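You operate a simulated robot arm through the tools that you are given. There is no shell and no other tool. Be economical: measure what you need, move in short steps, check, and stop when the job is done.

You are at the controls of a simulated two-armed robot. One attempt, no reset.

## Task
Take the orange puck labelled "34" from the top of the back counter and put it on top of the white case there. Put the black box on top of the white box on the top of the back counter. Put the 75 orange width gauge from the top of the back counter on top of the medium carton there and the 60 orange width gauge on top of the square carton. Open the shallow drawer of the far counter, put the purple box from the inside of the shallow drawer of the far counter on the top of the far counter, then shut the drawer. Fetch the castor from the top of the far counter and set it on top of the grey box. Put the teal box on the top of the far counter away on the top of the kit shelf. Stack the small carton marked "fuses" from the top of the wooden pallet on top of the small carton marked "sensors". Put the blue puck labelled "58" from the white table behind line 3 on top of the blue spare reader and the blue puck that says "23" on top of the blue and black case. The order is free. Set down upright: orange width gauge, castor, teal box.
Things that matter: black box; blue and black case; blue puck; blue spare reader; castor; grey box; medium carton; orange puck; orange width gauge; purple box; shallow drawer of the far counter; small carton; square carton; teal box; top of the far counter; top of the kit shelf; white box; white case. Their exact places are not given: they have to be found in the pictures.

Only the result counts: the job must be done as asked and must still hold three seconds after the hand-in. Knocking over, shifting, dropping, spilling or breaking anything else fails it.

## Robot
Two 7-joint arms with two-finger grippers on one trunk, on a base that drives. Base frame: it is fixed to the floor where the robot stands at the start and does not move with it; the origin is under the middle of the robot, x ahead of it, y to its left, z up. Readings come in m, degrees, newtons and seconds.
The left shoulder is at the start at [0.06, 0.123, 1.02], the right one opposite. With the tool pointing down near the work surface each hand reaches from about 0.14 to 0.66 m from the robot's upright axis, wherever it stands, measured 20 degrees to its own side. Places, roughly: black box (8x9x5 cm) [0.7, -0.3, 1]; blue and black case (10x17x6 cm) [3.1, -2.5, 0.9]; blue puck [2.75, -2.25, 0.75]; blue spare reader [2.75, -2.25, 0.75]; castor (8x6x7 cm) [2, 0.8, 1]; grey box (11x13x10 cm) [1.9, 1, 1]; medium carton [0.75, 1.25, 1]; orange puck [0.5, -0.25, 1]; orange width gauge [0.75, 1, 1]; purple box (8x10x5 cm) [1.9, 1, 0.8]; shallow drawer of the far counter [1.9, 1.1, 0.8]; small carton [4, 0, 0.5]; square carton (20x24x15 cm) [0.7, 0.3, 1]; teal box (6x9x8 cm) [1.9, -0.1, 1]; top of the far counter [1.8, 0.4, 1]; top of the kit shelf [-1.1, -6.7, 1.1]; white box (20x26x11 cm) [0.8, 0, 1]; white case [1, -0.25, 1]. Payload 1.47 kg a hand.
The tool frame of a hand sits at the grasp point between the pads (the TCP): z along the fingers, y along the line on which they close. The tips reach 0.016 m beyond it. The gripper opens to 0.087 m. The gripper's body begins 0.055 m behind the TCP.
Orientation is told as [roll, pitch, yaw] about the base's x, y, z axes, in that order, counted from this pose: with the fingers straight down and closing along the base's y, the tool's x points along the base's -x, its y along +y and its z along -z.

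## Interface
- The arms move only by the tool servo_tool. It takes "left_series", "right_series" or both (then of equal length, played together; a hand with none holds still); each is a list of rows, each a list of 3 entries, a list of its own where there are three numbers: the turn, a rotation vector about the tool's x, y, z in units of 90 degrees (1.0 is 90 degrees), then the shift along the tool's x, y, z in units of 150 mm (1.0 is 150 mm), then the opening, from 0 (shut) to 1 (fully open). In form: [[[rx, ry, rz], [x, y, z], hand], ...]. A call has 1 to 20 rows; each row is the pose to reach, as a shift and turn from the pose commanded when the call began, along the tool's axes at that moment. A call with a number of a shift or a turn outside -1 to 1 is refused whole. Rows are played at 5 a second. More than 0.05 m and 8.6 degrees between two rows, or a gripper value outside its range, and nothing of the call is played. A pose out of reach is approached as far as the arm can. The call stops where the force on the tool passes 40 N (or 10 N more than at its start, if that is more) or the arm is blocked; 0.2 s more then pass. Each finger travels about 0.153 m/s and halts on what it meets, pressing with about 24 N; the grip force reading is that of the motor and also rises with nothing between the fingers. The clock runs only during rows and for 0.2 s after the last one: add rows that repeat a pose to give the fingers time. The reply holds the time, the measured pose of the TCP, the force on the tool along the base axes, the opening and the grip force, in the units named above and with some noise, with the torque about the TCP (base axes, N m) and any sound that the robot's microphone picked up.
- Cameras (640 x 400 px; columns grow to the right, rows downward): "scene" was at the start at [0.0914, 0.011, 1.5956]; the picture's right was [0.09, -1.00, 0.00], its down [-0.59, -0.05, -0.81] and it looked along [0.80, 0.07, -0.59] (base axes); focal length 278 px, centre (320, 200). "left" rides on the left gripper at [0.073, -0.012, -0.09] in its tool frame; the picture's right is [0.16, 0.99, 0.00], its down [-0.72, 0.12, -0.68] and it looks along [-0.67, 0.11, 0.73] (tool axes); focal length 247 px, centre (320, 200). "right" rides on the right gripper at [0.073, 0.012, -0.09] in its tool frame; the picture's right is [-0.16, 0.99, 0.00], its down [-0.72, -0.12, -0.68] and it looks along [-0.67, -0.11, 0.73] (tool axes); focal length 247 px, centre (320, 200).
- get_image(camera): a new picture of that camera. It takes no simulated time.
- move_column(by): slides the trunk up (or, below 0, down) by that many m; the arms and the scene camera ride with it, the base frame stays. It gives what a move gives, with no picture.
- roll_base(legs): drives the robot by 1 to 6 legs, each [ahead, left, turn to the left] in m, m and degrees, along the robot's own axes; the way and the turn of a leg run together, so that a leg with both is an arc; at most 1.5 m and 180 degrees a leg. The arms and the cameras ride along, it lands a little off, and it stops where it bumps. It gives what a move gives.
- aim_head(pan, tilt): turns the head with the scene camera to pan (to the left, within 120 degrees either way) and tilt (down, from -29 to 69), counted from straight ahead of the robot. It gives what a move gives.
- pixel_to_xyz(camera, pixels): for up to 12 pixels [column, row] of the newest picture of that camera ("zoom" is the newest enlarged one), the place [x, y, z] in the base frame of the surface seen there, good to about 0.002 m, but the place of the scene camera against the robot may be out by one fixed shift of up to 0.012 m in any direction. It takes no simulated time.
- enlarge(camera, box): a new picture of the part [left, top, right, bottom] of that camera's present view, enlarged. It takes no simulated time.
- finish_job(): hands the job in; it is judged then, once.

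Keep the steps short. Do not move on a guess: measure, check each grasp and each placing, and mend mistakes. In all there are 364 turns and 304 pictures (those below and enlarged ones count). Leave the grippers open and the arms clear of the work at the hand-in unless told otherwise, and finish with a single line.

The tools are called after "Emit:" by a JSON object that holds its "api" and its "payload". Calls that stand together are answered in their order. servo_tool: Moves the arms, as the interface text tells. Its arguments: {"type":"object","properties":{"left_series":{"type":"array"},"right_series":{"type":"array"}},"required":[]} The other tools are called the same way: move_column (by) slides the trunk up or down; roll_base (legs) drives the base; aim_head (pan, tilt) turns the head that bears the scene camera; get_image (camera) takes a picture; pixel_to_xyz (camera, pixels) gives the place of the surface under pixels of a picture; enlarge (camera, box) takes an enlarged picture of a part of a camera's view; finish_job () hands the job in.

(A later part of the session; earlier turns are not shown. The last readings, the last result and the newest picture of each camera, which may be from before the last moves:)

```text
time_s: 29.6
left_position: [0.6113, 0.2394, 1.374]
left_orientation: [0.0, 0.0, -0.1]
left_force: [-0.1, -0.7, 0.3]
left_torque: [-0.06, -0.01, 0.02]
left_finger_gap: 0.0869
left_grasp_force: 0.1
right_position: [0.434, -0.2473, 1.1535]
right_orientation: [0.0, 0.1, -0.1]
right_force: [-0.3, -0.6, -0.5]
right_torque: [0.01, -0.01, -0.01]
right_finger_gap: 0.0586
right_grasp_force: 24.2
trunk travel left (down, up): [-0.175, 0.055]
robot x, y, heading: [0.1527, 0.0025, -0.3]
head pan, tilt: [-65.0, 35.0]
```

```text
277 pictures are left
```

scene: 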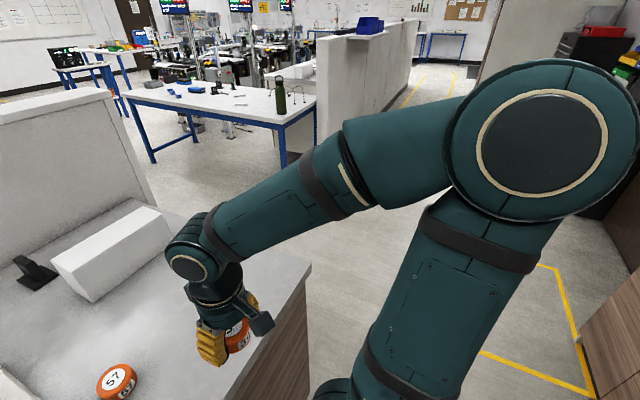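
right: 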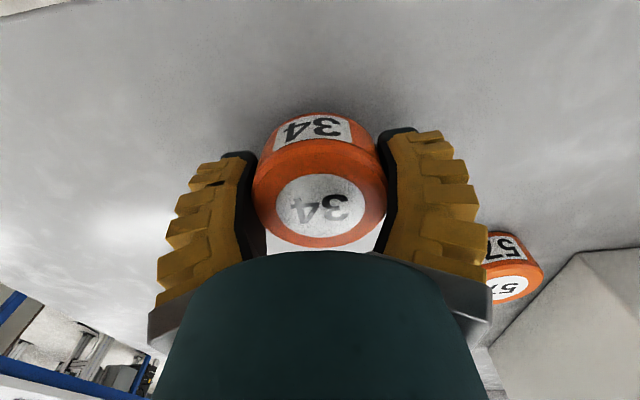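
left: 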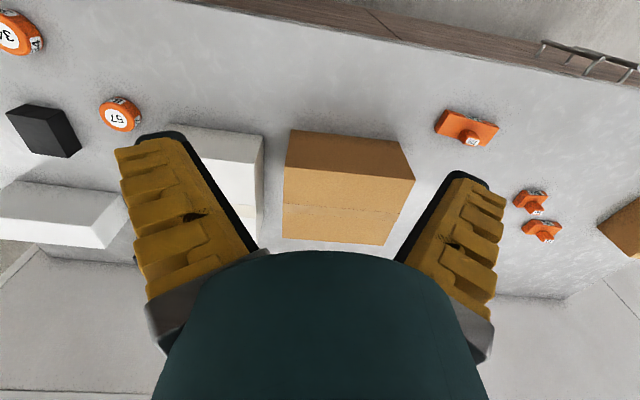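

I'll measure the table ahead-right, the floor obstacles and the counter's right edge.

Emit:
{"api": "pixel_to_xyz", "payload": {"camera": "scene", "pixels": [[135, 92], [280, 128], [155, 160], [310, 268], [150, 190], [585, 330], [490, 355], [285, 350], [165, 215], [635, 280], [415, 110], [340, 120]]}}

```text
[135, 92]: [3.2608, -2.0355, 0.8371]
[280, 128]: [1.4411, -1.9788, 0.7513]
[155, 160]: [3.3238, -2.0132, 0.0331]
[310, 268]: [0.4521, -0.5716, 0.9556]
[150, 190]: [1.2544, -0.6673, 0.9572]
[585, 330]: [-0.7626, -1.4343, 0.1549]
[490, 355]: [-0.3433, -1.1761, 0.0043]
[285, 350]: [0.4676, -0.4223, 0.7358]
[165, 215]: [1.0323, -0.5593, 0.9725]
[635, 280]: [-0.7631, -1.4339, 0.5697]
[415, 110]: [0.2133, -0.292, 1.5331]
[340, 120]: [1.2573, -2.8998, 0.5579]
```

There is space. I'll drive right 0.95, ahead 0.6, then turn 90° left to stand at the counter's right end.

Emit:
{"api": "roll_base", "payload": {"legs": [[0, -0.95, 0], [0.6, 0, 0], [0, 0, 90]]}}

Emit:
{"api": "aim_head", "payload": {"pan": -10, "tilt": 45}}

Emit:
{"api": "get_image", "payload": {"camera": "scene"}}

```text
time_s: 45.0
left_position: [0.5029, -0.4841, 1.3745]
left_orientation: [0.0, 0.1, 89.8]
left_force: [-0.2, 0.2, -0.2]
left_torque: [0.03, 0.02, -0.01]
left_finger_gap: 0.0869
left_grasp_force: 0.1
right_position: [0.9898, -0.6615, 1.1543]
right_orientation: [0.0, -0.1, 90.0]
right_force: [0.8, -0.2, -0.4]
right_torque: [-0.01, -0.02, 0.0]
right_finger_gap: 0.0583
right_grasp_force: 24.1
trunk travel left (down, up): [-0.175, 0.055]
robot x, y, heading: [0.7398, -0.9462, 89.8]
head pan, tilt: [-65.0, 35.0]
```

```text
time_s: 46.3
left_position: [0.5042, -0.4837, 1.3737]
left_orientation: [0.0, 0.0, 89.9]
left_force: [-0.6, -0.3, 0.2]
left_torque: [0.03, 0.03, 0.01]
left_finger_gap: 0.0871
left_grasp_force: 0.2
right_position: [0.9887, -0.6624, 1.1527]
right_orientation: [0.0, 0.0, 89.9]
right_force: [-0.6, 0.0, -1.0]
right_torque: [-0.01, -0.03, 0.01]
right_finger_gap: 0.0581
right_grasp_force: 23.8
trunk travel left (down, up): [-0.175, 0.055]
robot x, y, heading: [0.7388, -0.9459, 90.0]
head pan, tilt: [-10.0, 45.0]
```

```text
276 pictures are left
```

scene: 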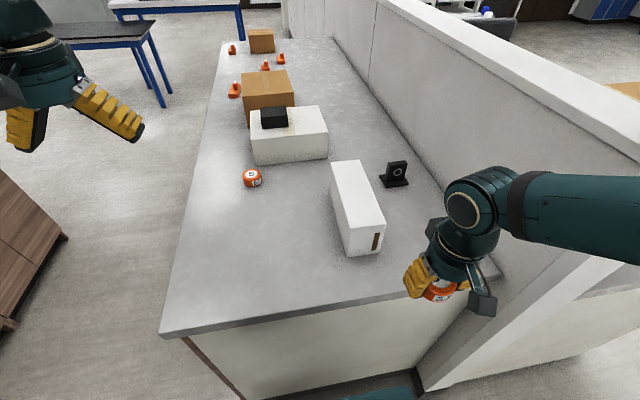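

I see the white case with its long axis along y. I'll measure its top corners.

Emit:
{"api": "pixel_to_xyz", "payload": {"camera": "scene", "pixels": [[333, 165], [360, 163], [350, 225], [383, 220], [355, 200], [345, 180], [340, 240], [395, 175], [345, 248], [365, 175]]}}

Emit:
{"api": "enlarge", "payload": {"camera": "scene", "box": [310, 140, 430, 270]}}

```text
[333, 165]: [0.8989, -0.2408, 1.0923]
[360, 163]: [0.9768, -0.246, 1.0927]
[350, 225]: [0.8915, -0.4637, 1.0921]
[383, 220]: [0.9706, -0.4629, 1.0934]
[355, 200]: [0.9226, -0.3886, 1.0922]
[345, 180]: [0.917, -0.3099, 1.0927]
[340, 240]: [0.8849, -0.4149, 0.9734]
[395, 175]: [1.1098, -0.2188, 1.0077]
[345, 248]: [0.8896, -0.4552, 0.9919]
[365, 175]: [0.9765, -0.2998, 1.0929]
```

```text
3.08 times, centred on (370, 205) of scene
```

zoom: 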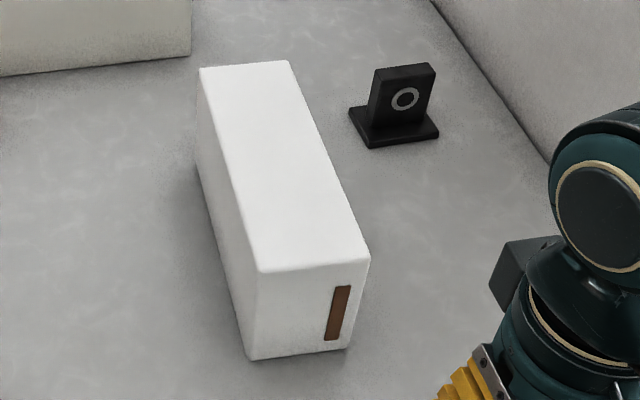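

Case top centre is about (0.934,-0.353), z≈1.09. I'll carry the puck over there; at yaw 90, tool x is -Y and tool y is -X.

Emit:
{"api": "servo_tool", "payload": {"right_series": [[[0, 0, 0], [-0.1, 0.05, 0], 0], [[0, 0, 0], [-0.3, 0.15, 0], 0], [[0, 0, 0], [-0.55, 0.25, 0], 0], [[0, 0, 0], [-0.8, 0.36, 0], 0], [[0, 0, 0], [-1, 0.36, 0], 0]]}}

Emit:
{"api": "servo_tool", "payload": {"right_series": [[[0, 0, 0], [-0.2, 0, 0], 0], [[0, 0, 0], [-0.4, 0, 0], 0], [[0, 0, 0], [-0.6, 0, 0], 0], [[0, 0, 0], [-0.8, 0, 0], 0], [[0, 0, 0], [-1, 0, 0], 0], [[0, 0, 0], [-1, 0, 0], 0]]}}

Emit:
{"api": "get_image", "payload": {"camera": "scene"}}

Emit:
{"api": "get_image", "payload": {"camera": "right"}}

```text
time_s: 47.5
left_position: [0.503, -0.4831, 1.3734]
left_orientation: [0.0, 0.1, 89.8]
left_force: [0.5, 0.4, 0.2]
left_torque: [-0.01, -0.01, 0.07]
left_finger_gap: 0.0869
left_grasp_force: 0.0
right_position: [0.9369, -0.5107, 1.1532]
right_orientation: [0.0, 0.0, 89.8]
right_force: [0.0, -0.6, -1.6]
right_torque: [0.0, -0.03, 0.01]
right_finger_gap: 0.0584
right_grasp_force: 24.0
trunk travel left (down, up): [-0.175, 0.055]
robot x, y, heading: [0.7417, -0.949, 89.7]
head pan, tilt: [-10.0, 45.0]
```

```text
time_s: 48.9
left_position: [0.503, -0.4842, 1.3725]
left_orientation: [0.0, 0.0, 89.8]
left_force: [0.2, 0.3, 0.3]
left_torque: [0.02, 0.03, 0.03]
left_finger_gap: 0.087
left_grasp_force: 0.0
right_position: [0.9348, -0.3614, 1.1542]
right_orientation: [0.0, 0.0, 90.0]
right_force: [-0.5, -0.1, -1.2]
right_torque: [0.0, 0.0, -0.04]
right_finger_gap: 0.0584
right_grasp_force: 24.2
trunk travel left (down, up): [-0.175, 0.055]
robot x, y, heading: [0.7387, -0.9479, 89.7]
head pan, tilt: [-10.0, 45.0]
```

```text
274 pictures are left
```

scene: 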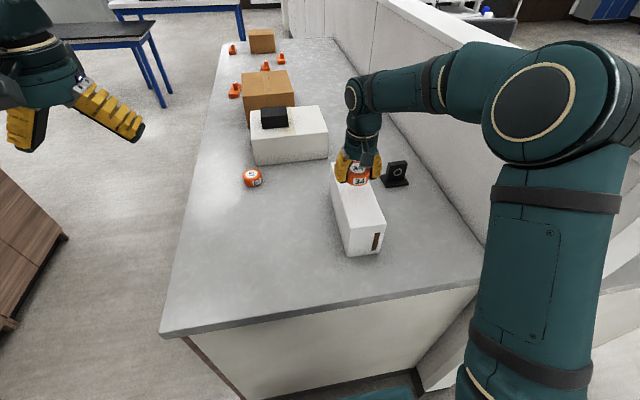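

```text
273 pictures are left
```

right: 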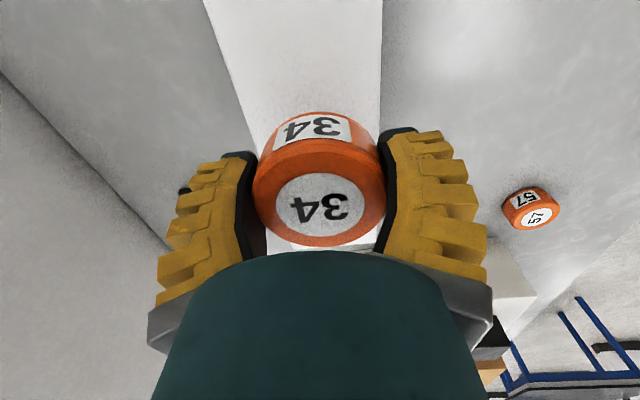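

I'll check the case edges and top height in the accurate hand camera.

Emit:
{"api": "pixel_to_xyz", "payload": {"camera": "right", "pixels": [[240, 90], [378, 90], [300, 60], [265, 125], [385, 120], [318, 145], [256, 185], [383, 180]]}}

```text
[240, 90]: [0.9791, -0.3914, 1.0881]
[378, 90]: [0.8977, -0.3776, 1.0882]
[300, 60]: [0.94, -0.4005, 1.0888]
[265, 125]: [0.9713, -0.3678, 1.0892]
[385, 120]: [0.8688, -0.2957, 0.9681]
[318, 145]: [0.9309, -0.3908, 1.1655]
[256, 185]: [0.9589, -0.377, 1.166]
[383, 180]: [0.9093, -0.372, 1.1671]
```

The case top is at 1.0885 and the puck is well centred. I'll lower to contact.

Emit:
{"api": "servo_tool", "payload": {"right_series": [[[0, 0, 0], [0, 0, 0.1], 0], [[0, 0, 0], [0, -0.02, 0.2], 0], [[0, 0, 0], [0, -0.02, 0.29], 0], [[0, 0, 0], [0, -0.02, 0.32], 0], [[0, 0, 0], [0, -0.02, 0.33], 0]]}}

```text
time_s: 50.1
left_position: [0.5033, -0.4843, 1.3741]
left_orientation: [-0.1, 0.1, 89.8]
left_force: [0.1, 0.0, 0.4]
left_torque: [0.0, -0.01, 0.01]
left_finger_gap: 0.0868
left_grasp_force: 0.1
right_position: [0.9387, -0.3602, 1.1071]
right_orientation: [0.0, -0.4, 89.8]
right_force: [2.5, 6.2, 22.6]
right_torque: [0.05, -0.05, -0.04]
right_finger_gap: 0.0591
right_grasp_force: 24.5
trunk travel left (down, up): [-0.175, 0.055]
robot x, y, heading: [0.7374, -0.9466, 89.8]
head pan, tilt: [-10.0, 45.0]
```

Contact at 22 N. I'll back off a hair, open, and rise.

Emit:
{"api": "servo_tool", "payload": {"right_series": [[[0, 0, 0], [0, 0, -0.02], 0], [[0, 0, 0], [0, 0, -0.02], 0.9], [[0, 0, 0], [0, 0, -0.02], 1], [[0, 0, 0], [0, 0, -0.15], 1], [[0, 0, 0], [0, 0, -0.4], 1], [[0, 0, 0], [0, 0, -0.7], 1], [[0, 0, 0], [0.2, 0, -0.95], 1]]}}

Emit:
{"api": "get_image", "payload": {"camera": "right"}}

```text
time_s: 51.7
left_position: [0.5028, -0.4858, 1.3744]
left_orientation: [-0.1, -0.1, 89.8]
left_force: [0.3, -1.0, -0.1]
left_torque: [0.06, 0.02, 0.01]
left_finger_gap: 0.087
left_grasp_force: 0.0
right_position: [0.9389, -0.3945, 1.2493]
right_orientation: [-0.1, -0.1, 90.0]
right_force: [-0.7, 1.1, 0.3]
right_torque: [0.02, 0.01, -0.02]
right_finger_gap: 0.0872
right_grasp_force: 0.0
trunk travel left (down, up): [-0.175, 0.055]
robot x, y, heading: [0.7407, -0.9498, 89.6]
head pan, tilt: [-10.0, 45.0]
```

```text
272 pictures are left
```

right: 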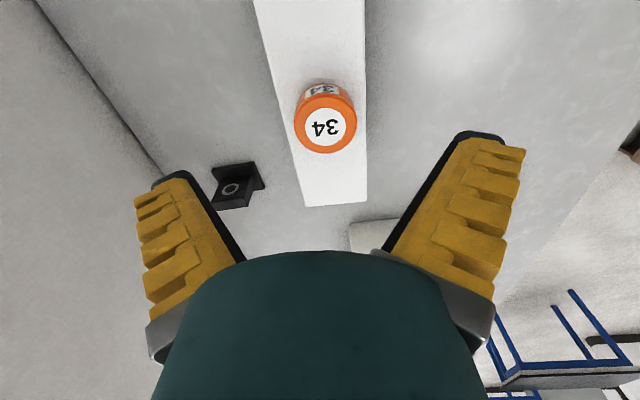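

Puck 34 is placed. Next, the gauges: I'll back off, turn to face the counter, and slide left along its front to y≈0.85.

Emit:
{"api": "roll_base", "payload": {"legs": [[-0.3, 0, 0], [0, 0, -90], [-0.6, 0, 0], [0, 1.4, 0], [0, 0.65, 0]]}}

Emit:
{"api": "aim_head", "payload": {"pan": 10, "tilt": 40}}

Emit:
{"api": "get_image", "payload": {"camera": "scene"}}

```text
time_s: 77.9
left_position: [0.6563, 1.025, 1.3719]
left_orientation: [0.0, 0.0, -1.6]
left_force: [-0.1, -0.5, 0.2]
left_torque: [-0.04, 0.02, 0.01]
left_finger_gap: 0.0873
left_grasp_force: 0.1
right_position: [0.736, 0.589, 1.2477]
right_orientation: [0.0, 0.0, -1.5]
right_force: [-0.7, -0.4, 0.3]
right_torque: [0.0, -0.01, 0.01]
right_finger_gap: 0.087
right_grasp_force: 0.0
trunk travel left (down, up): [-0.175, 0.055]
robot x, y, heading: [0.1884, 0.7978, -1.5]
head pan, tilt: [-10.0, 45.0]
stopped in leg 5: the robot was blocked; the commanded pose is now the measured one
```

```text
time_s: 78.8
left_position: [0.6541, 1.023, 1.3741]
left_orientation: [0.0, 0.0, -1.6]
left_force: [0.3, -0.7, -0.2]
left_torque: [0.0, -0.03, -0.03]
left_finger_gap: 0.0871
left_grasp_force: 0.1
right_position: [0.7349, 0.5874, 1.2465]
right_orientation: [0.0, -0.1, -1.6]
right_force: [-0.7, 0.5, 0.1]
right_torque: [-0.03, 0.0, -0.01]
right_finger_gap: 0.0869
right_grasp_force: 0.0
trunk travel left (down, up): [-0.175, 0.055]
robot x, y, heading: [0.186, 0.7969, -1.6]
head pan, tilt: [10.0, 40.0]
```

```text
271 pictures are left
```

scene: 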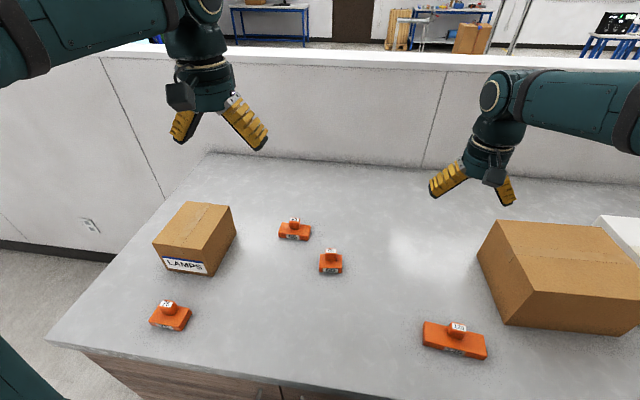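

The base bumped the counter front, which is its limit (x≈0.19). Everything looks in place. The gauge at (170,315) is probably 75, so I'll zoom in.

Emit:
{"api": "enlarge", "payload": {"camera": "scene", "box": [130, 190, 350, 340]}}

Emit:
{"api": "pixel_to_xyz", "payload": {"camera": "scene", "pixels": [[168, 307], [331, 252], [157, 248], [208, 268], [233, 227], [186, 205], [200, 230], [500, 225], [590, 250], [60, 345]]}}

```text
2.67 times, centred on (240, 265) of scene
```

zoom: 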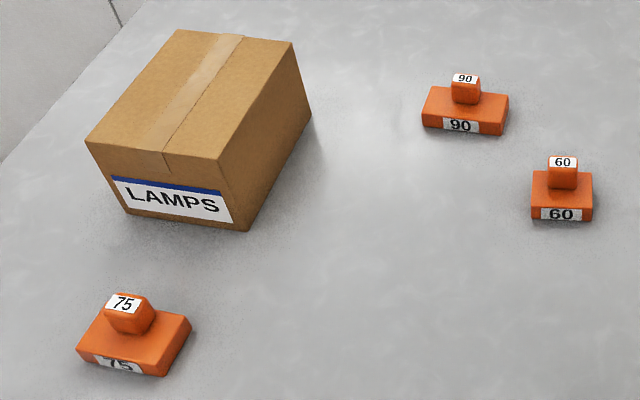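

```text
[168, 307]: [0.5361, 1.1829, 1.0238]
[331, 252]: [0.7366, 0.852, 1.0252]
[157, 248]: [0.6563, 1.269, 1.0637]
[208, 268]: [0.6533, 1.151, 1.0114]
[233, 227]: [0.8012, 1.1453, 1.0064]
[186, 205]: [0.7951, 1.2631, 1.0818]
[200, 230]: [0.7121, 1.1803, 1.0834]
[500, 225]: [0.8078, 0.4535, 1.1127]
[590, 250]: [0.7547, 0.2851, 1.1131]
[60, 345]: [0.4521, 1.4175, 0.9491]
```

75 is the front-left gauge and 60 the one at (331,262). The medium carton is "LAMPS". I'll straighten out and shift the base left 0.15 to reach all of them comfortably.

Emit:
{"api": "roll_base", "payload": {"legs": [[-0.03, 0, 1.5], [0, 0.15, 0]]}}

Emit:
{"api": "servo_tool", "payload": {"left_series": [[[0, 0, 0], [0.3, 0, 0], 1], [[0, 0, 0], [0.6, 0, 0], 1], [[0, 0, 0], [0.9, 0, 0.1], 1], [[0, 0, 0], [1, 0, 0.3], 1], [[0, 0, 0], [1, 0, 0.6], 1], [[0, 0, 0], [1, 0, 0.9], 1]]}}

Emit:
{"api": "get_image", "payload": {"camera": "left"}}

Emit:
{"api": "get_image", "payload": {"camera": "right"}}

```text
time_s: 81.1
left_position: [0.6199, 1.1858, 1.3726]
left_orientation: [-0.1, 0.0, -0.2]
left_force: [-0.4, 0.3, -0.5]
left_torque: [-0.01, -0.01, -0.01]
left_finger_gap: 0.0869
left_grasp_force: 0.0
right_position: [0.7105, 0.751, 1.2465]
right_orientation: [0.0, 0.0, -0.1]
right_force: [-0.3, 0.7, 0.3]
right_torque: [-0.03, -0.04, 0.0]
right_finger_gap: 0.087
right_grasp_force: 0.0
trunk travel left (down, up): [-0.175, 0.055]
robot x, y, heading: [0.1564, 0.9476, -0.2]
head pan, tilt: [10.0, 40.0]
```

```text
time_s: 82.5
left_position: [0.4706, 1.186, 1.2395]
left_orientation: [-0.1, 0.0, -0.2]
left_force: [0.6, -0.9, 0.5]
left_torque: [0.0, -0.01, -0.02]
left_finger_gap: 0.087
left_grasp_force: 0.1
right_position: [0.7118, 0.7502, 1.2474]
right_orientation: [-0.1, -0.2, 0.0]
right_force: [0.5, 0.3, 0.0]
right_torque: [-0.01, 0.04, -0.05]
right_finger_gap: 0.0871
right_grasp_force: 0.1
trunk travel left (down, up): [-0.175, 0.055]
robot x, y, heading: [0.1562, 0.9435, 0.0]
head pan, tilt: [10.0, 40.0]
```

```text
269 pictures are left
```

left: 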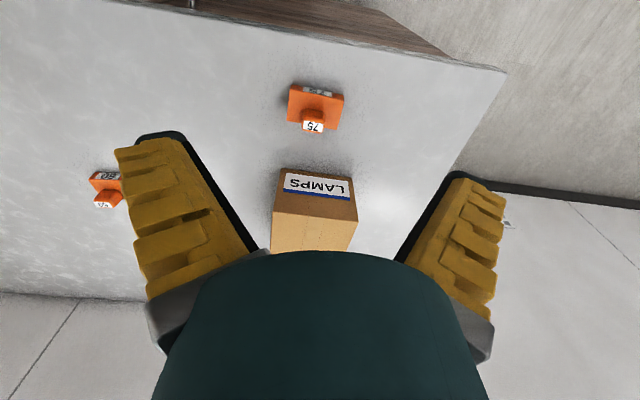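

```text
268 pictures are left
```

right: 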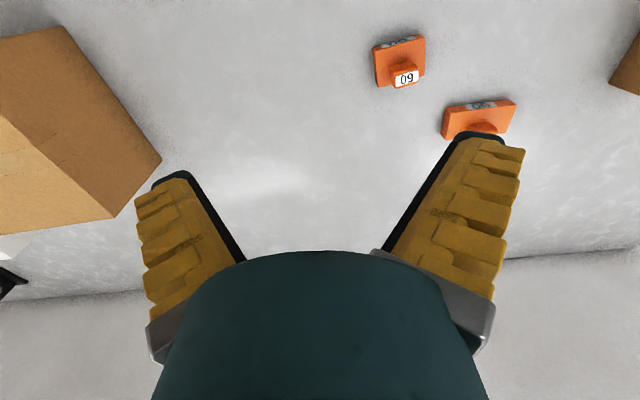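

I'll zoom in on both gauges in the hand cameras and measure their knobs.

Emit:
{"api": "enlarge", "payload": {"camera": "left", "box": [275, 70, 355, 145]}}

Emit:
{"api": "pixel_to_xyz", "payload": {"camera": "left", "pixels": [[305, 126], [321, 127], [312, 120], [312, 131], [290, 90], [343, 97], [289, 118], [338, 128], [345, 185], [280, 205], [355, 215], [315, 230]]}}

Emit:
{"api": "enlarge", "payload": {"camera": "right", "box": [360, 25, 440, 100]}}

Emit:
{"api": "pixel_to_xyz", "payload": {"camera": "right", "pixels": [[396, 79], [418, 75], [406, 72], [407, 84], [376, 50], [423, 38], [380, 83], [425, 72]]}}

```text
5.33 times, centred on (315, 108) of left
```

zoom: 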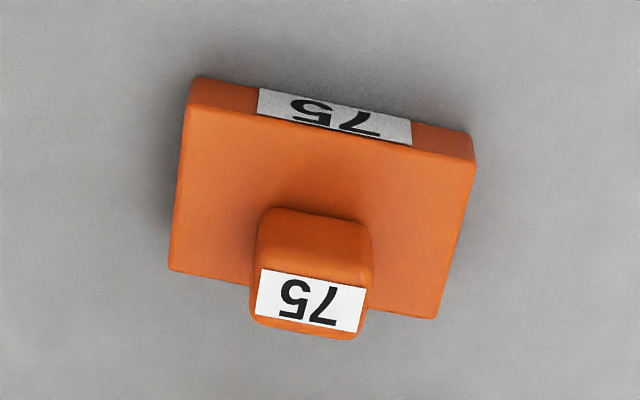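

```text
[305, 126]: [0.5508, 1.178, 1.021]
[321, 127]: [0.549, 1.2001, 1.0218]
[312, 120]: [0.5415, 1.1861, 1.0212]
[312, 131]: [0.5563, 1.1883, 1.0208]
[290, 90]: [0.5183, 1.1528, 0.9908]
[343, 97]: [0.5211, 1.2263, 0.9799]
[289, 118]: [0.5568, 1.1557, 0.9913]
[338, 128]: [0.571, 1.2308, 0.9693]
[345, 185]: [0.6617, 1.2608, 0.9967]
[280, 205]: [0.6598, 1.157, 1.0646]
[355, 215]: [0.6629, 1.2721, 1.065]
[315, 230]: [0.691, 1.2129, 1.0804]
```

```text
5.33 times, centred on (400, 62) of right
```

zoom: 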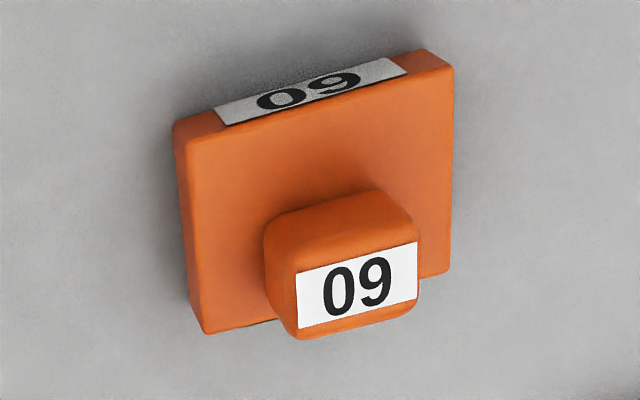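

```text
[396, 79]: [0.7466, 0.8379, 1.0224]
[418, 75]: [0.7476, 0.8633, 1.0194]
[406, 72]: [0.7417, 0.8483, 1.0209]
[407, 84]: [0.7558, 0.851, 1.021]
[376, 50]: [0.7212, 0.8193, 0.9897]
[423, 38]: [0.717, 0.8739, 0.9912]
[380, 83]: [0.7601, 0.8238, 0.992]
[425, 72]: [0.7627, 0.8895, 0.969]
```

Knob 75 centre is (0.548,1.189) and knob 60 centre (0.747,0.851), tops at 1.0215. I'll lower both hands together to just above.

Emit:
{"api": "servo_tool", "payload": {"left_series": [[[0, 0, 0], [-0.13, 0, 0.1], 1], [[0, 0, 0], [-0.25, 0.01, 0.25], 1], [[0, 0, 0], [-0.4, 0.02, 0.5], 1], [[0, 0, 0], [-0.51, 0.02, 0.75], 1], [[0, 0, 0], [-0.51, 0.02, 1], 1]], "right_series": [[[0, 0, 0], [-0.06, 0.2, 0.1], 1], [[0, 0, 0], [-0.12, 0.4, 0.25], 1], [[0, 0, 0], [-0.2, 0.55, 0.5], 1], [[0, 0, 0], [-0.235, 0.67, 0.75], 1], [[0, 0, 0], [-0.235, 0.672, 1], 1]]}}

Emit:
{"api": "get_image", "payload": {"camera": "left"}}

Emit:
{"api": "get_image", "payload": {"camera": "right"}}

```text
time_s: 83.7
left_position: [0.5464, 1.1879, 1.0871]
left_orientation: [-0.1, 0.1, -0.2]
left_force: [0.0, 0.1, 0.2]
left_torque: [-0.02, 0.02, -0.02]
left_finger_gap: 0.0868
left_grasp_force: 0.0
right_position: [0.7478, 0.8505, 1.0959]
right_orientation: [0.0, 0.0, -0.1]
right_force: [0.1, 0.7, 0.3]
right_torque: [-0.01, 0.02, -0.01]
right_finger_gap: 0.0872
right_grasp_force: 0.0
trunk travel left (down, up): [-0.175, 0.055]
robot x, y, heading: [0.1585, 0.9453, 0.1]
head pan, tilt: [10.0, 40.0]
```

```text
265 pictures are left
```

left: 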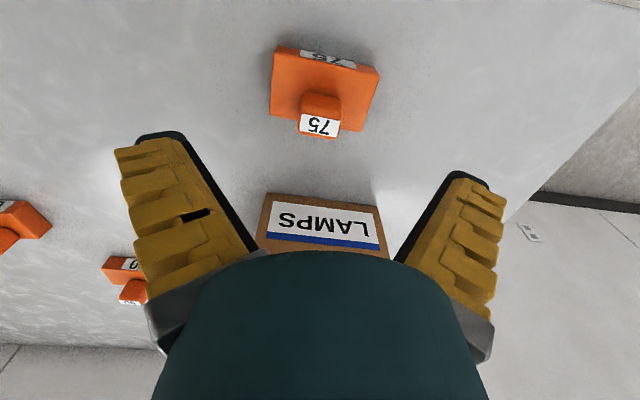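

```text
264 pictures are left
```

right: 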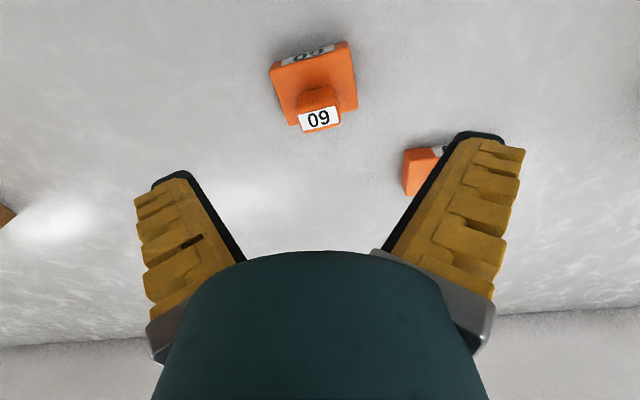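

The 90 gauge is near the right hand's outer finger, so I'll descend with the fingers half closed. First a recheck of the knob positions.

Emit:
{"api": "pixel_to_xyz", "payload": {"camera": "left", "pixels": [[300, 122], [339, 127], [320, 112], [319, 134]]}}

Emit:
{"api": "pixel_to_xyz", "payload": {"camera": "right", "pixels": [[300, 120], [339, 116], [320, 108], [320, 128], [405, 170], [407, 192]]}}

```text
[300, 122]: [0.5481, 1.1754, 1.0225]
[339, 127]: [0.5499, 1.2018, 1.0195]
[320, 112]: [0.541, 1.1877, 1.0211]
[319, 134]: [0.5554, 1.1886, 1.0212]
```

```text
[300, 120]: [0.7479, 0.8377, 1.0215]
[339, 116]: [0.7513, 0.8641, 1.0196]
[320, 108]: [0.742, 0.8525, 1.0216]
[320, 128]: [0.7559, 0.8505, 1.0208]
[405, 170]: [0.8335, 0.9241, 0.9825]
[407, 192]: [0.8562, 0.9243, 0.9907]
```

Emit:
{"api": "servo_tool", "payload": {"left_series": [[[0, 0, 0], [0, 0, 0], 0.6], [[0, 0, 0], [-0.01, 0, 0.2], 0.6], [[0, 0, 0], [-0.01, 0, 0.4], 0.6], [[0, 0, 0], [-0.01, 0, 0.514], 0.6], [[0, 0, 0], [-0.01, 0, 0.514], 0.2], [[0, 0, 0], [-0.01, 0, 0.514], 0], [[0, 0, 0], [-0.01, 0, 0.514], 0]], "right_series": [[[0, 0, 0], [0, 0, 0], 0.6], [[0, 0, 0], [0, 0, 0.2], 0.6], [[0, 0, 0], [0, 0, 0.4], 0.6], [[0, 0, 0], [0, 0, 0.573], 0.6], [[0, 0, 0], [0, 0, 0.573], 0.2], [[0, 0, 0], [0, 0, 0.573], 0], [[0, 0, 0], [0, 0, 0.573], 0]]}}

Emit:
{"api": "get_image", "payload": {"camera": "left"}}

Emit:
{"api": "get_image", "payload": {"camera": "right"}}

```text
time_s: 85.3
left_position: [0.5469, 1.1873, 1.0109]
left_orientation: [0.0, 0.0, -0.2]
left_force: [2.4, 1.3, 7.7]
left_torque: [0.01, 0.13, -0.07]
left_finger_gap: 0.0245
left_grasp_force: 23.9
right_position: [0.7479, 0.8515, 1.0106]
right_orientation: [-0.1, 0.0, -0.1]
right_force: [-1.2, 0.0, 2.9]
right_torque: [-0.04, -0.01, 0.0]
right_finger_gap: 0.0232
right_grasp_force: 24.1
trunk travel left (down, up): [-0.175, 0.055]
robot x, y, heading: [0.1539, 0.9466, -0.0]
head pan, tilt: [10.0, 40.0]
```

```text
263 pictures are left
```

left: 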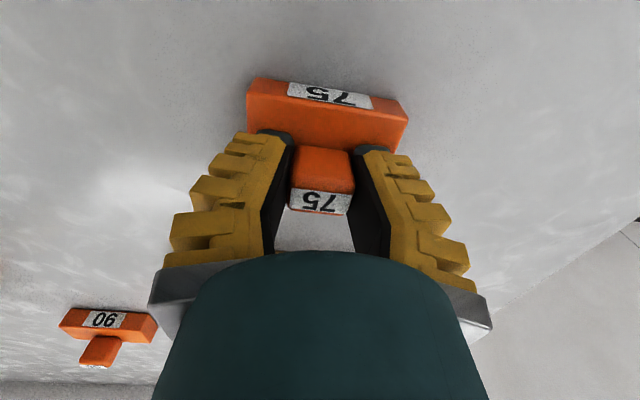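

```text
262 pictures are left
```

right: 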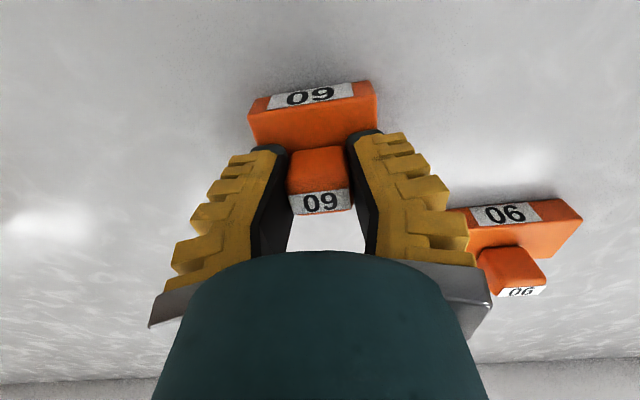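

Both knobs are gripped. I'll lift slowly.

Emit:
{"api": "servo_tool", "payload": {"left_series": [[[0, 0, 0], [0, 0, -0.05], 0], [[0, 0, 0], [0, 0, -0.1], 0], [[0, 0, 0], [0, 0, -0.2], 0], [[0, 0, 0], [0, 0, -0.35], 0], [[0, 0, 0], [0, 0, -0.55], 0], [[0, 0, 0], [0, 0, -0.75], 0], [[0, 0, 0], [0, 0, -0.95], 0]], "right_series": [[[0, 0, 0], [0, 0, -0.05], 0], [[0, 0, 0], [0, 0, -0.1], 0], [[0, 0, 0], [0, 0, -0.2], 0], [[0, 0, 0], [0, 0, -0.35], 0], [[0, 0, 0], [0, 0, -0.55], 0], [[0, 0, 0], [0, 0, -0.75], 0], [[0, 0, 0], [0, 0, -0.95], 0]]}}

Emit:
{"api": "get_image", "payload": {"camera": "scene"}}

Emit:
{"api": "get_image", "payload": {"camera": "left"}}

Emit:
{"api": "get_image", "payload": {"camera": "right"}}

```text
time_s: 86.9
left_position: [0.5463, 1.1893, 1.1562]
left_orientation: [0.0, 0.0, -0.2]
left_force: [-0.9, 0.6, -1.4]
left_torque: [0.0, -0.01, 0.02]
left_finger_gap: 0.0218
left_grasp_force: 24.3
right_position: [0.745, 0.8513, 1.155]
right_orientation: [-0.1, 0.1, -0.1]
right_force: [-0.2, 0.5, -1.3]
right_torque: [-0.01, 0.0, 0.0]
right_finger_gap: 0.0218
right_grasp_force: 24.4
trunk travel left (down, up): [-0.175, 0.055]
robot x, y, heading: [0.1594, 0.946, 0.3]
head pan, tilt: [10.0, 40.0]
```

```text
261 pictures are left
```

scene: 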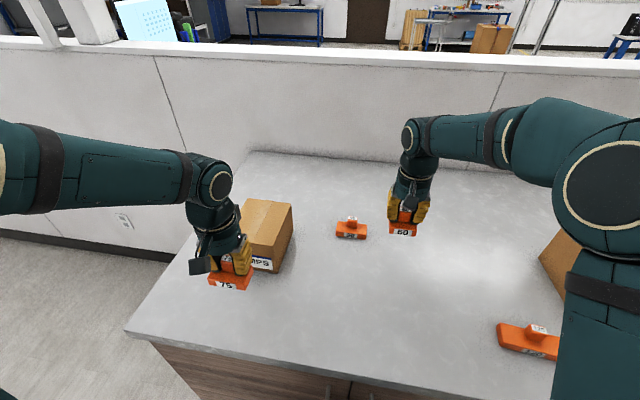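

```text
260 pictures are left
```

left: 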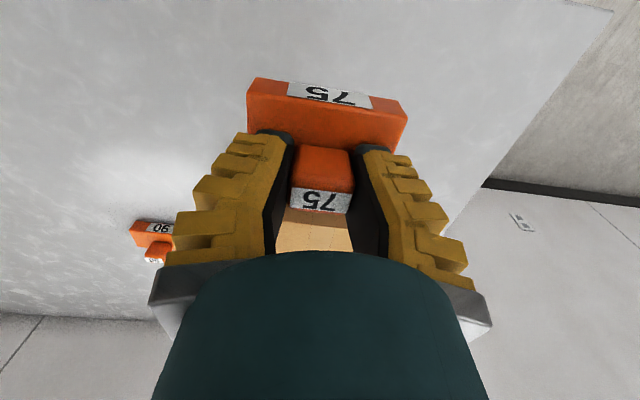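

```text
259 pictures are left
```

right: 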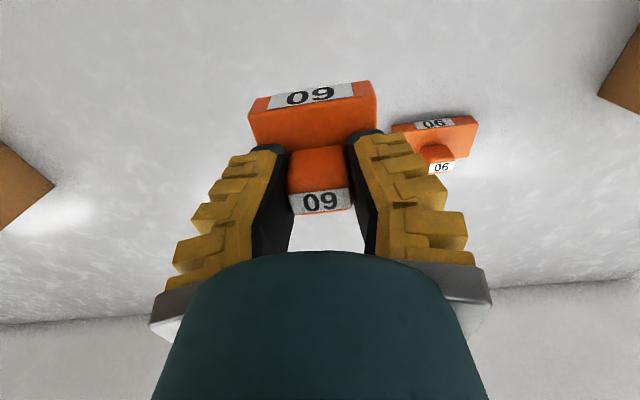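

Both are held; the gauge bottoms are 0.041 below the TCPs. I'll carry gauge 75 over the LAMPS carton (top 1.080) to TCP (0.73,1.21).

Emit:
{"api": "servo_tool", "payload": {"left_series": [[[0, 0, 0], [-0.15, 0.02, -0.05], 0], [[0, 0, 0], [-0.35, 0.05, -0.05], 0], [[0, 0, 0], [-0.55, 0.08, -0.05], 0], [[0, 0, 0], [-0.75, 0.11, -0.05], 0], [[0, 0, 0], [-0.95, 0.14, -0.05], 0], [[0, 0, 0], [-1, 0.14, -0.05], 0]]}}

Emit:
{"api": "servo_tool", "payload": {"left_series": [[[0, 0, 0], [-0.12, 0, 0], 0], [[0, 0, 0], [-0.225, 0, 0], 0], [[0, 0, 0], [-0.225, 0, 0], 0]]}}

Emit:
{"api": "get_image", "payload": {"camera": "scene"}}

Emit:
{"api": "get_image", "payload": {"camera": "left"}}

```text
time_s: 88.3
left_position: [0.6984, 1.2095, 1.1615]
left_orientation: [-0.1, 0.1, -0.1]
left_force: [0.6, 0.2, -0.5]
left_torque: [-0.01, 0.03, 0.02]
left_finger_gap: 0.0219
left_grasp_force: 23.5
right_position: [0.7454, 0.8527, 1.1539]
right_orientation: [0.1, 0.0, -0.2]
right_force: [-1.1, -0.7, -1.3]
right_torque: [0.04, -0.04, 0.01]
right_finger_gap: 0.0218
right_grasp_force: 23.9
trunk travel left (down, up): [-0.175, 0.055]
robot x, y, heading: [0.1539, 0.9443, -0.2]
head pan, tilt: [10.0, 40.0]
```

```text
time_s: 89.1
left_position: [0.7321, 1.2095, 1.1612]
left_orientation: [0.0, 0.0, -0.2]
left_force: [0.6, -0.1, -1.5]
left_torque: [-0.01, -0.04, 0.01]
left_finger_gap: 0.0219
left_grasp_force: 24.1
right_position: [0.7469, 0.8513, 1.1538]
right_orientation: [0.0, -0.1, -0.1]
right_force: [-1.1, -1.0, -0.1]
right_torque: [0.01, -0.02, 0.03]
right_finger_gap: 0.0217
right_grasp_force: 23.8
trunk travel left (down, up): [-0.175, 0.055]
robot x, y, heading: [0.1558, 0.9466, -0.3]
head pan, tilt: [10.0, 40.0]
```

```text
258 pictures are left
```

scene: 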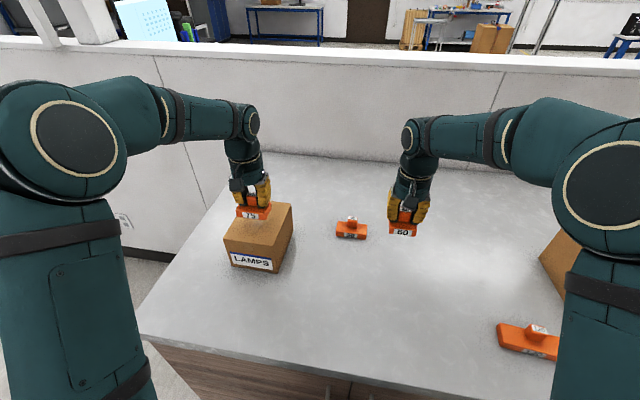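

```text
257 pictures are left
```

left: 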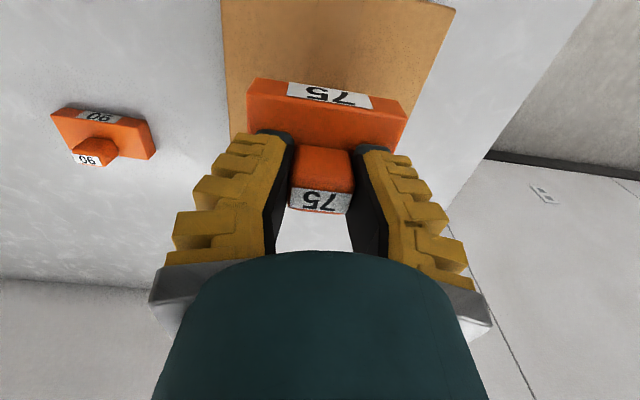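

I'll check carton top edges in the left view.

Emit:
{"api": "pixel_to_xyz", "payload": {"camera": "left", "pixels": [[226, 40], [445, 30], [230, 90], [425, 80], [418, 120], [232, 130], [330, 50]]}}

```text
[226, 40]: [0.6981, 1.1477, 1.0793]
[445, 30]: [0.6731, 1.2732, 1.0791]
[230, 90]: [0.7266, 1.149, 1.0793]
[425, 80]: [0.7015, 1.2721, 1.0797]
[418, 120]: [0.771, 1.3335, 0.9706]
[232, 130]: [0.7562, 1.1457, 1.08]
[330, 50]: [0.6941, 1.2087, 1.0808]
```

The gauge is centred over the carton. I'll lower it to TCP z≈1.121.

Emit:
{"api": "servo_tool", "payload": {"left_series": [[[0, 0, 0], [0, 0, 0.1], 0], [[0, 0, 0], [0, 0, 0.2], 0], [[0, 0, 0], [0, 0, 0.25], 0], [[0, 0, 0], [0, 0, 0.265], 0], [[0, 0, 0], [0, 0, 0.275], 0]]}}

```text
time_s: 90.3
left_position: [0.7313, 1.2093, 1.1207]
left_orientation: [0.0, -0.1, 0.0]
left_force: [0.8, 1.3, 7.0]
left_torque: [0.03, 0.25, -0.02]
left_finger_gap: 0.0241
left_grasp_force: 24.2
right_position: [0.7467, 0.8509, 1.1545]
right_orientation: [0.0, -0.1, -0.2]
right_force: [0.1, 0.6, -0.9]
right_torque: [0.0, -0.01, -0.02]
right_finger_gap: 0.0219
right_grasp_force: 23.8
trunk travel left (down, up): [-0.175, 0.055]
robot x, y, heading: [0.1548, 0.9411, -0.4]
head pan, tilt: [10.0, 40.0]
```

Gentle contact (+7 N). I'll open halfway and rise.

Emit:
{"api": "servo_tool", "payload": {"left_series": [[[0, 0, 0], [0, 0, -0.01], 0.1], [[0, 0, 0], [0, 0, -0.01], 0.6], [[0, 0, 0], [0, 0, -0.01], 0.6], [[0, 0, 0], [0, 0, -0.1], 0.6], [[0, 0, 0], [0, 0, -0.35], 0.6], [[0, 0, 0], [0, 0, -0.65], 0.8], [[0, 0, 0], [0, 0, -0.95], 1]]}}

Emit:
{"api": "get_image", "payload": {"camera": "left"}}

Emit:
{"api": "pixel_to_xyz", "payload": {"camera": "right", "pixels": [[20, 160]]}}

```text
time_s: 91.9
left_position: [0.7302, 1.2096, 1.2636]
left_orientation: [0.0, -0.1, -0.1]
left_force: [-0.5, 0.1, 1.4]
left_torque: [0.02, -0.02, -0.02]
left_finger_gap: 0.0869
left_grasp_force: 0.1
right_position: [0.7452, 0.8506, 1.1538]
right_orientation: [0.0, 0.1, -0.2]
right_force: [0.2, -0.8, -0.4]
right_torque: [0.03, -0.02, -0.02]
right_finger_gap: 0.0219
right_grasp_force: 24.4
trunk travel left (down, up): [-0.175, 0.055]
robot x, y, heading: [0.1561, 0.9482, -0.1]
head pan, tilt: [10.0, 40.0]
```

```text
256 pictures are left
```

left: 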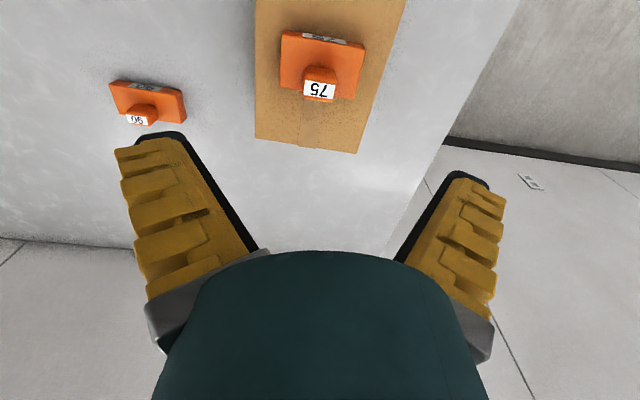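

```text
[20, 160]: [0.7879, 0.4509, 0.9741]
```

75 is placed. I'll raise the right hand with gauge 60, then slide the base right 0.53 so the hand comes over the square carton.

Emit:
{"api": "servo_tool", "payload": {"right_series": [[[0, 0, 0], [0, 0, -0.15], 0], [[0, 0, 0], [0, 0, -0.35], 0], [[0, 0, 0], [0, 0, -0.6], 0], [[0, 0, 0], [0, 0, -0.7], 0]]}}

Emit:
{"api": "roll_base", "payload": {"legs": [[-0.02, 0, 0], [0, -0.53, 0]]}}

Emit:
{"api": "get_image", "payload": {"camera": "right"}}

Emit:
{"api": "get_image", "payload": {"camera": "scene"}}

```text
time_s: 92.9
left_position: [0.7318, 1.2101, 1.2616]
left_orientation: [0.0, 0.0, -0.2]
left_force: [-0.2, -0.7, 0.5]
left_torque: [0.01, 0.0, -0.05]
left_finger_gap: 0.087
left_grasp_force: 0.1
right_position: [0.7461, 0.8502, 1.2596]
right_orientation: [0.0, 0.0, -0.1]
right_force: [0.2, 0.7, -1.0]
right_torque: [0.02, -0.01, -0.02]
right_finger_gap: 0.0221
right_grasp_force: 24.3
trunk travel left (down, up): [-0.175, 0.055]
robot x, y, heading: [0.1581, 0.9477, -0.3]
head pan, tilt: [10.0, 40.0]
```

```text
time_s: 98.5
left_position: [0.7107, 0.6825, 1.2625]
left_orientation: [0.0, 0.0, -0.1]
left_force: [-1.4, 0.3, -0.7]
left_torque: [-0.02, 0.02, 0.01]
left_finger_gap: 0.0868
left_grasp_force: 0.0
right_position: [0.727, 0.325, 1.2588]
right_orientation: [0.1, 0.0, 0.0]
right_force: [-0.4, 0.0, -1.2]
right_torque: [-0.01, -0.04, -0.04]
right_finger_gap: 0.0219
right_grasp_force: 24.1
trunk travel left (down, up): [-0.175, 0.055]
robot x, y, heading: [0.1369, 0.4145, 0.0]
head pan, tilt: [10.0, 40.0]
```

```text
255 pictures are left
```

right: 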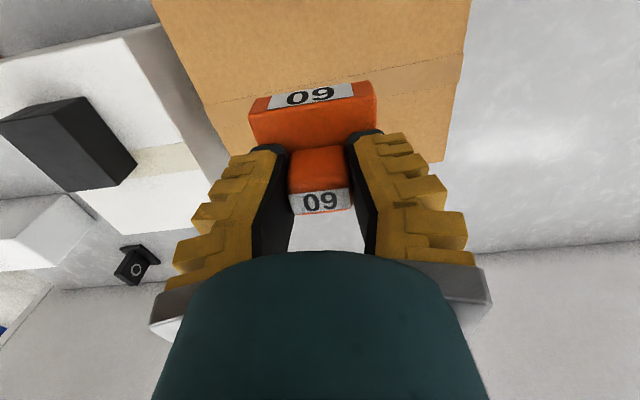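

```text
254 pictures are left
```

scene: 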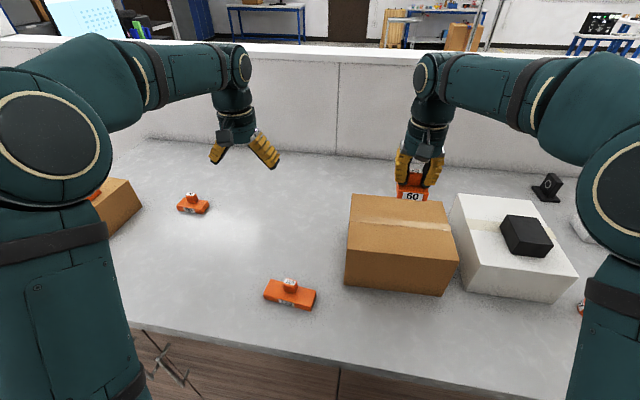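

Emit:
{"api": "pixel_to_xyz", "payload": {"camera": "right", "pixels": [[200, 90], [460, 60], [450, 150], [230, 160], [300, 40], [440, 100]]}}

```text
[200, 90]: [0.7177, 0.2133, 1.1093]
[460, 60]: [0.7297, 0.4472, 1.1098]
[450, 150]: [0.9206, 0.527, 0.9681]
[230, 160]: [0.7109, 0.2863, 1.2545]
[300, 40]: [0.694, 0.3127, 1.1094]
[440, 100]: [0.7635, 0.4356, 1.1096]
```

Carton top at 1.1095. The hand is well over the middle. I'll lower to TCP z≈1.150.

Emit:
{"api": "servo_tool", "payload": {"right_series": [[[0, 0, 0], [0, 0, 0.2], 0], [[0, 0, 0], [0, 0, 0.4], 0], [[0, 0, 0], [0, 0, 0.6], 0], [[0, 0, 0], [0, 0, 0.7], 0], [[0, 0, 0], [0, 0, 0.72], 0], [[0, 0, 0], [0, 0, 0.73], 0]]}}

```text
time_s: 99.9
left_position: [0.7092, 0.6824, 1.2629]
left_orientation: [0.0, 0.0, 0.0]
left_force: [-0.1, -0.5, 0.3]
left_torque: [0.01, -0.01, -0.01]
left_finger_gap: 0.0871
left_grasp_force: 0.0
right_position: [0.7269, 0.3248, 1.15]
right_orientation: [0.0, -0.2, 0.0]
right_force: [0.5, -0.7, 10.7]
right_torque: [-0.01, 0.21, 0.02]
right_finger_gap: 0.0255
right_grasp_force: 24.3
trunk travel left (down, up): [-0.175, 0.055]
robot x, y, heading: [0.1398, 0.421, -0.1]
head pan, tilt: [10.0, 40.0]
```

Emit:
{"api": "servo_tool", "payload": {"right_series": [[[0, 0, 0], [0, 0, -0.01], 0.1], [[0, 0, 0], [0, 0, -0.01], 0.6], [[0, 0, 0], [0, 0, -0.01], 0.6], [[0, 0, 0], [0, 0, -0.1], 0.6], [[0, 0, 0], [0, 0, -0.35], 0.6], [[0, 0, 0], [0, 0, -0.65], 0.8], [[0, 0, 0], [0, 0, -0.95], 1]]}}

Emit:
{"api": "get_image", "payload": {"camera": "right"}}

Emit:
{"api": "aim_head", "payload": {"pan": 15, "tilt": 10}}

Emit:
{"api": "get_image", "payload": {"camera": "scene"}}

```text
time_s: 101.5
left_position: [0.7103, 0.6831, 1.2619]
left_orientation: [-0.1, 0.0, 0.1]
left_force: [0.4, 0.1, -0.4]
left_torque: [0.0, 0.01, 0.04]
left_finger_gap: 0.0871
left_grasp_force: 0.1
right_position: [0.7248, 0.3247, 1.2921]
right_orientation: [0.1, 0.1, 0.1]
right_force: [-0.2, 0.2, 0.6]
right_torque: [-0.02, 0.01, 0.0]
right_finger_gap: 0.0869
right_grasp_force: 0.1
trunk travel left (down, up): [-0.175, 0.055]
robot x, y, heading: [0.1401, 0.4216, 0.1]
head pan, tilt: [10.0, 40.0]
```

```text
253 pictures are left
```

right: 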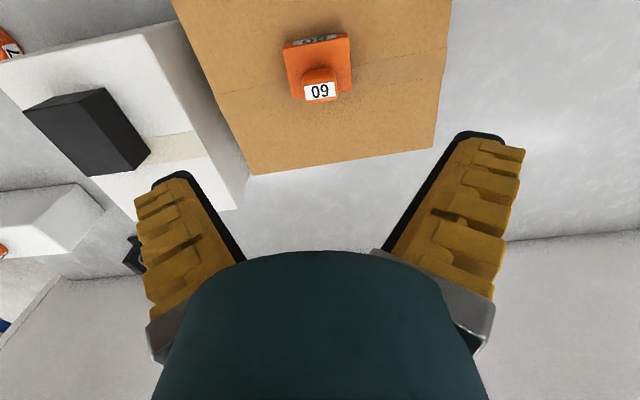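

```text
time_s: 102.4
left_position: [0.7108, 0.6833, 1.2617]
left_orientation: [0.0, -0.1, -0.1]
left_force: [0.6, -0.7, -0.2]
left_torque: [0.0, 0.01, 0.0]
left_finger_gap: 0.087
left_grasp_force: 0.1
right_position: [0.7262, 0.3259, 1.292]
right_orientation: [0.0, -0.1, 0.1]
right_force: [-0.1, 0.4, -0.1]
right_torque: [0.01, 0.01, 0.04]
right_finger_gap: 0.0872
right_grasp_force: 0.1
trunk travel left (down, up): [-0.175, 0.055]
robot x, y, heading: [0.1354, 0.4218, 0.1]
head pan, tilt: [15.0, 10.0]
```

```text
252 pictures are left
```

scene: 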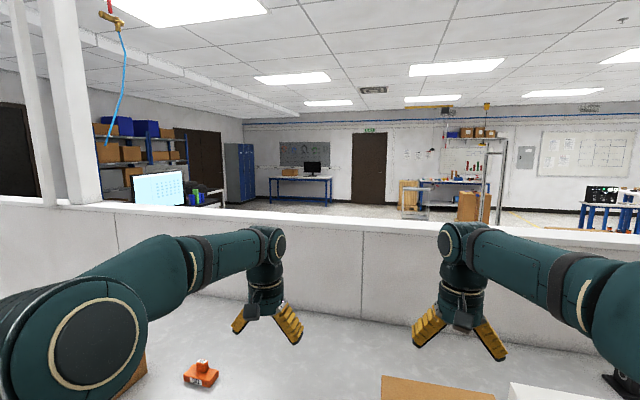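

Gauge 60 is placed. I'll pull both hands in, then drive around the right end of the counter toward the far counter, stopping to look.

Emit:
{"api": "servo_tool", "payload": {"left_series": [[[0, 0, 0], [0.3, 0, -0.05], 1], [[0, 0, 0], [0.6, 0, -0.1], 1], [[0, 0, 0], [0.9, 0, -0.2], 1], [[0, 0, 0], [1, 0, -0.3], 1]], "right_series": [[[0, 0, 0], [0.3, 0, -0.05], 1], [[0, 0, 0], [0.6, 0, -0.1], 1], [[0, 0, 0], [0.9, 0, -0.1], 1], [[0, 0, 0], [1, 0, -0.1], 1]]}}

Emit:
{"api": "roll_base", "payload": {"legs": [[-0.1, 0, 0], [0, -1.5, 0], [0, -0.15, 0], [1.1, 0, 0]]}}

Emit:
{"api": "aim_head", "payload": {"pan": 30, "tilt": 30}}

Emit:
{"api": "get_image", "payload": {"camera": "scene"}}

```text
time_s: 103.4
left_position: [0.5622, 0.6821, 1.3062]
left_orientation: [0.0, 0.1, 0.0]
left_force: [-0.2, 0.6, 1.0]
left_torque: [0.0, 0.01, -0.02]
left_finger_gap: 0.0867
left_grasp_force: 0.0
right_position: [0.5772, 0.324, 1.3055]
right_orientation: [0.1, 0.0, 0.1]
right_force: [1.3, 0.0, -0.2]
right_torque: [-0.03, -0.01, -0.01]
right_finger_gap: 0.0869
right_grasp_force: 0.0
trunk travel left (down, up): [-0.175, 0.055]
robot x, y, heading: [0.14, 0.4183, 0.3]
head pan, tilt: [15.0, 10.0]
```

```text
time_s: 124.2
left_position: [1.5839, -0.9261, 1.3084]
left_orientation: [0.0, 0.0, 1.1]
left_force: [-0.2, -0.3, 0.2]
left_torque: [-0.03, 0.01, 0.0]
left_finger_gap: 0.087
left_grasp_force: 0.0
right_position: [1.6068, -1.2851, 1.3055]
right_orientation: [0.0, 0.0, 1.2]
right_force: [-0.5, -0.2, 1.1]
right_torque: [-0.01, -0.03, -0.02]
right_finger_gap: 0.0868
right_grasp_force: 0.2
trunk travel left (down, up): [-0.175, 0.055]
robot x, y, heading: [1.1642, -1.2018, 1.3]
head pan, tilt: [15.0, 10.0]
```

```text
time_s: 125.0
left_position: [1.5845, -0.9266, 1.3067]
left_orientation: [0.1, 0.1, 1.1]
left_force: [0.1, 0.1, 0.2]
left_torque: [0.0, 0.01, 0.0]
left_finger_gap: 0.0869
left_grasp_force: 0.0
right_position: [1.6071, -1.2846, 1.3049]
right_orientation: [0.0, 0.0, 1.2]
right_force: [0.3, 0.4, -0.2]
right_torque: [0.03, 0.02, 0.0]
right_finger_gap: 0.0871
right_grasp_force: 0.0
trunk travel left (down, up): [-0.175, 0.055]
robot x, y, heading: [1.1659, -1.2003, 1.2]
head pan, tilt: [30.0, 30.0]
```

```text
251 pictures are left
```

scene: 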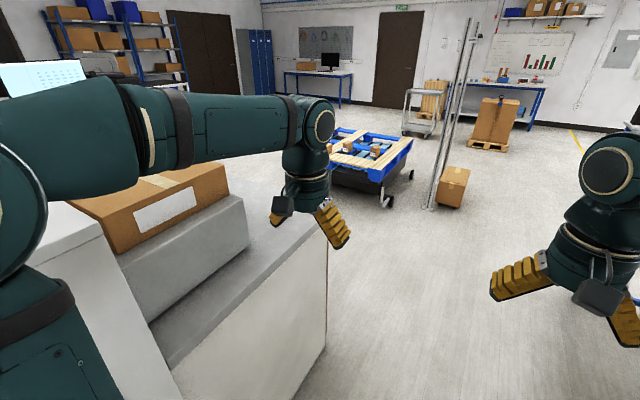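

Emit:
{"api": "pixel_to_xyz", "payload": {"camera": "scene", "pixels": [[325, 290], [240, 195], [200, 175], [330, 235], [450, 200], [430, 205], [385, 200], [410, 160], [330, 185], [465, 60], [270, 390]]}}

```text
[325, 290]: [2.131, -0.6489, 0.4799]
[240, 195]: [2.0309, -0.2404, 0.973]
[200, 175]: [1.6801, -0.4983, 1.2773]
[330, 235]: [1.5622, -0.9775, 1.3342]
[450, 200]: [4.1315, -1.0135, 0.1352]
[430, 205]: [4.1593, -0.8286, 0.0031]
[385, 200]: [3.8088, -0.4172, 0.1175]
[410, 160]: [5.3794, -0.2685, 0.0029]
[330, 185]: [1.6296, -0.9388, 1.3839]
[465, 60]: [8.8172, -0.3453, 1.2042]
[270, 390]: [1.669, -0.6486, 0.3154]
```

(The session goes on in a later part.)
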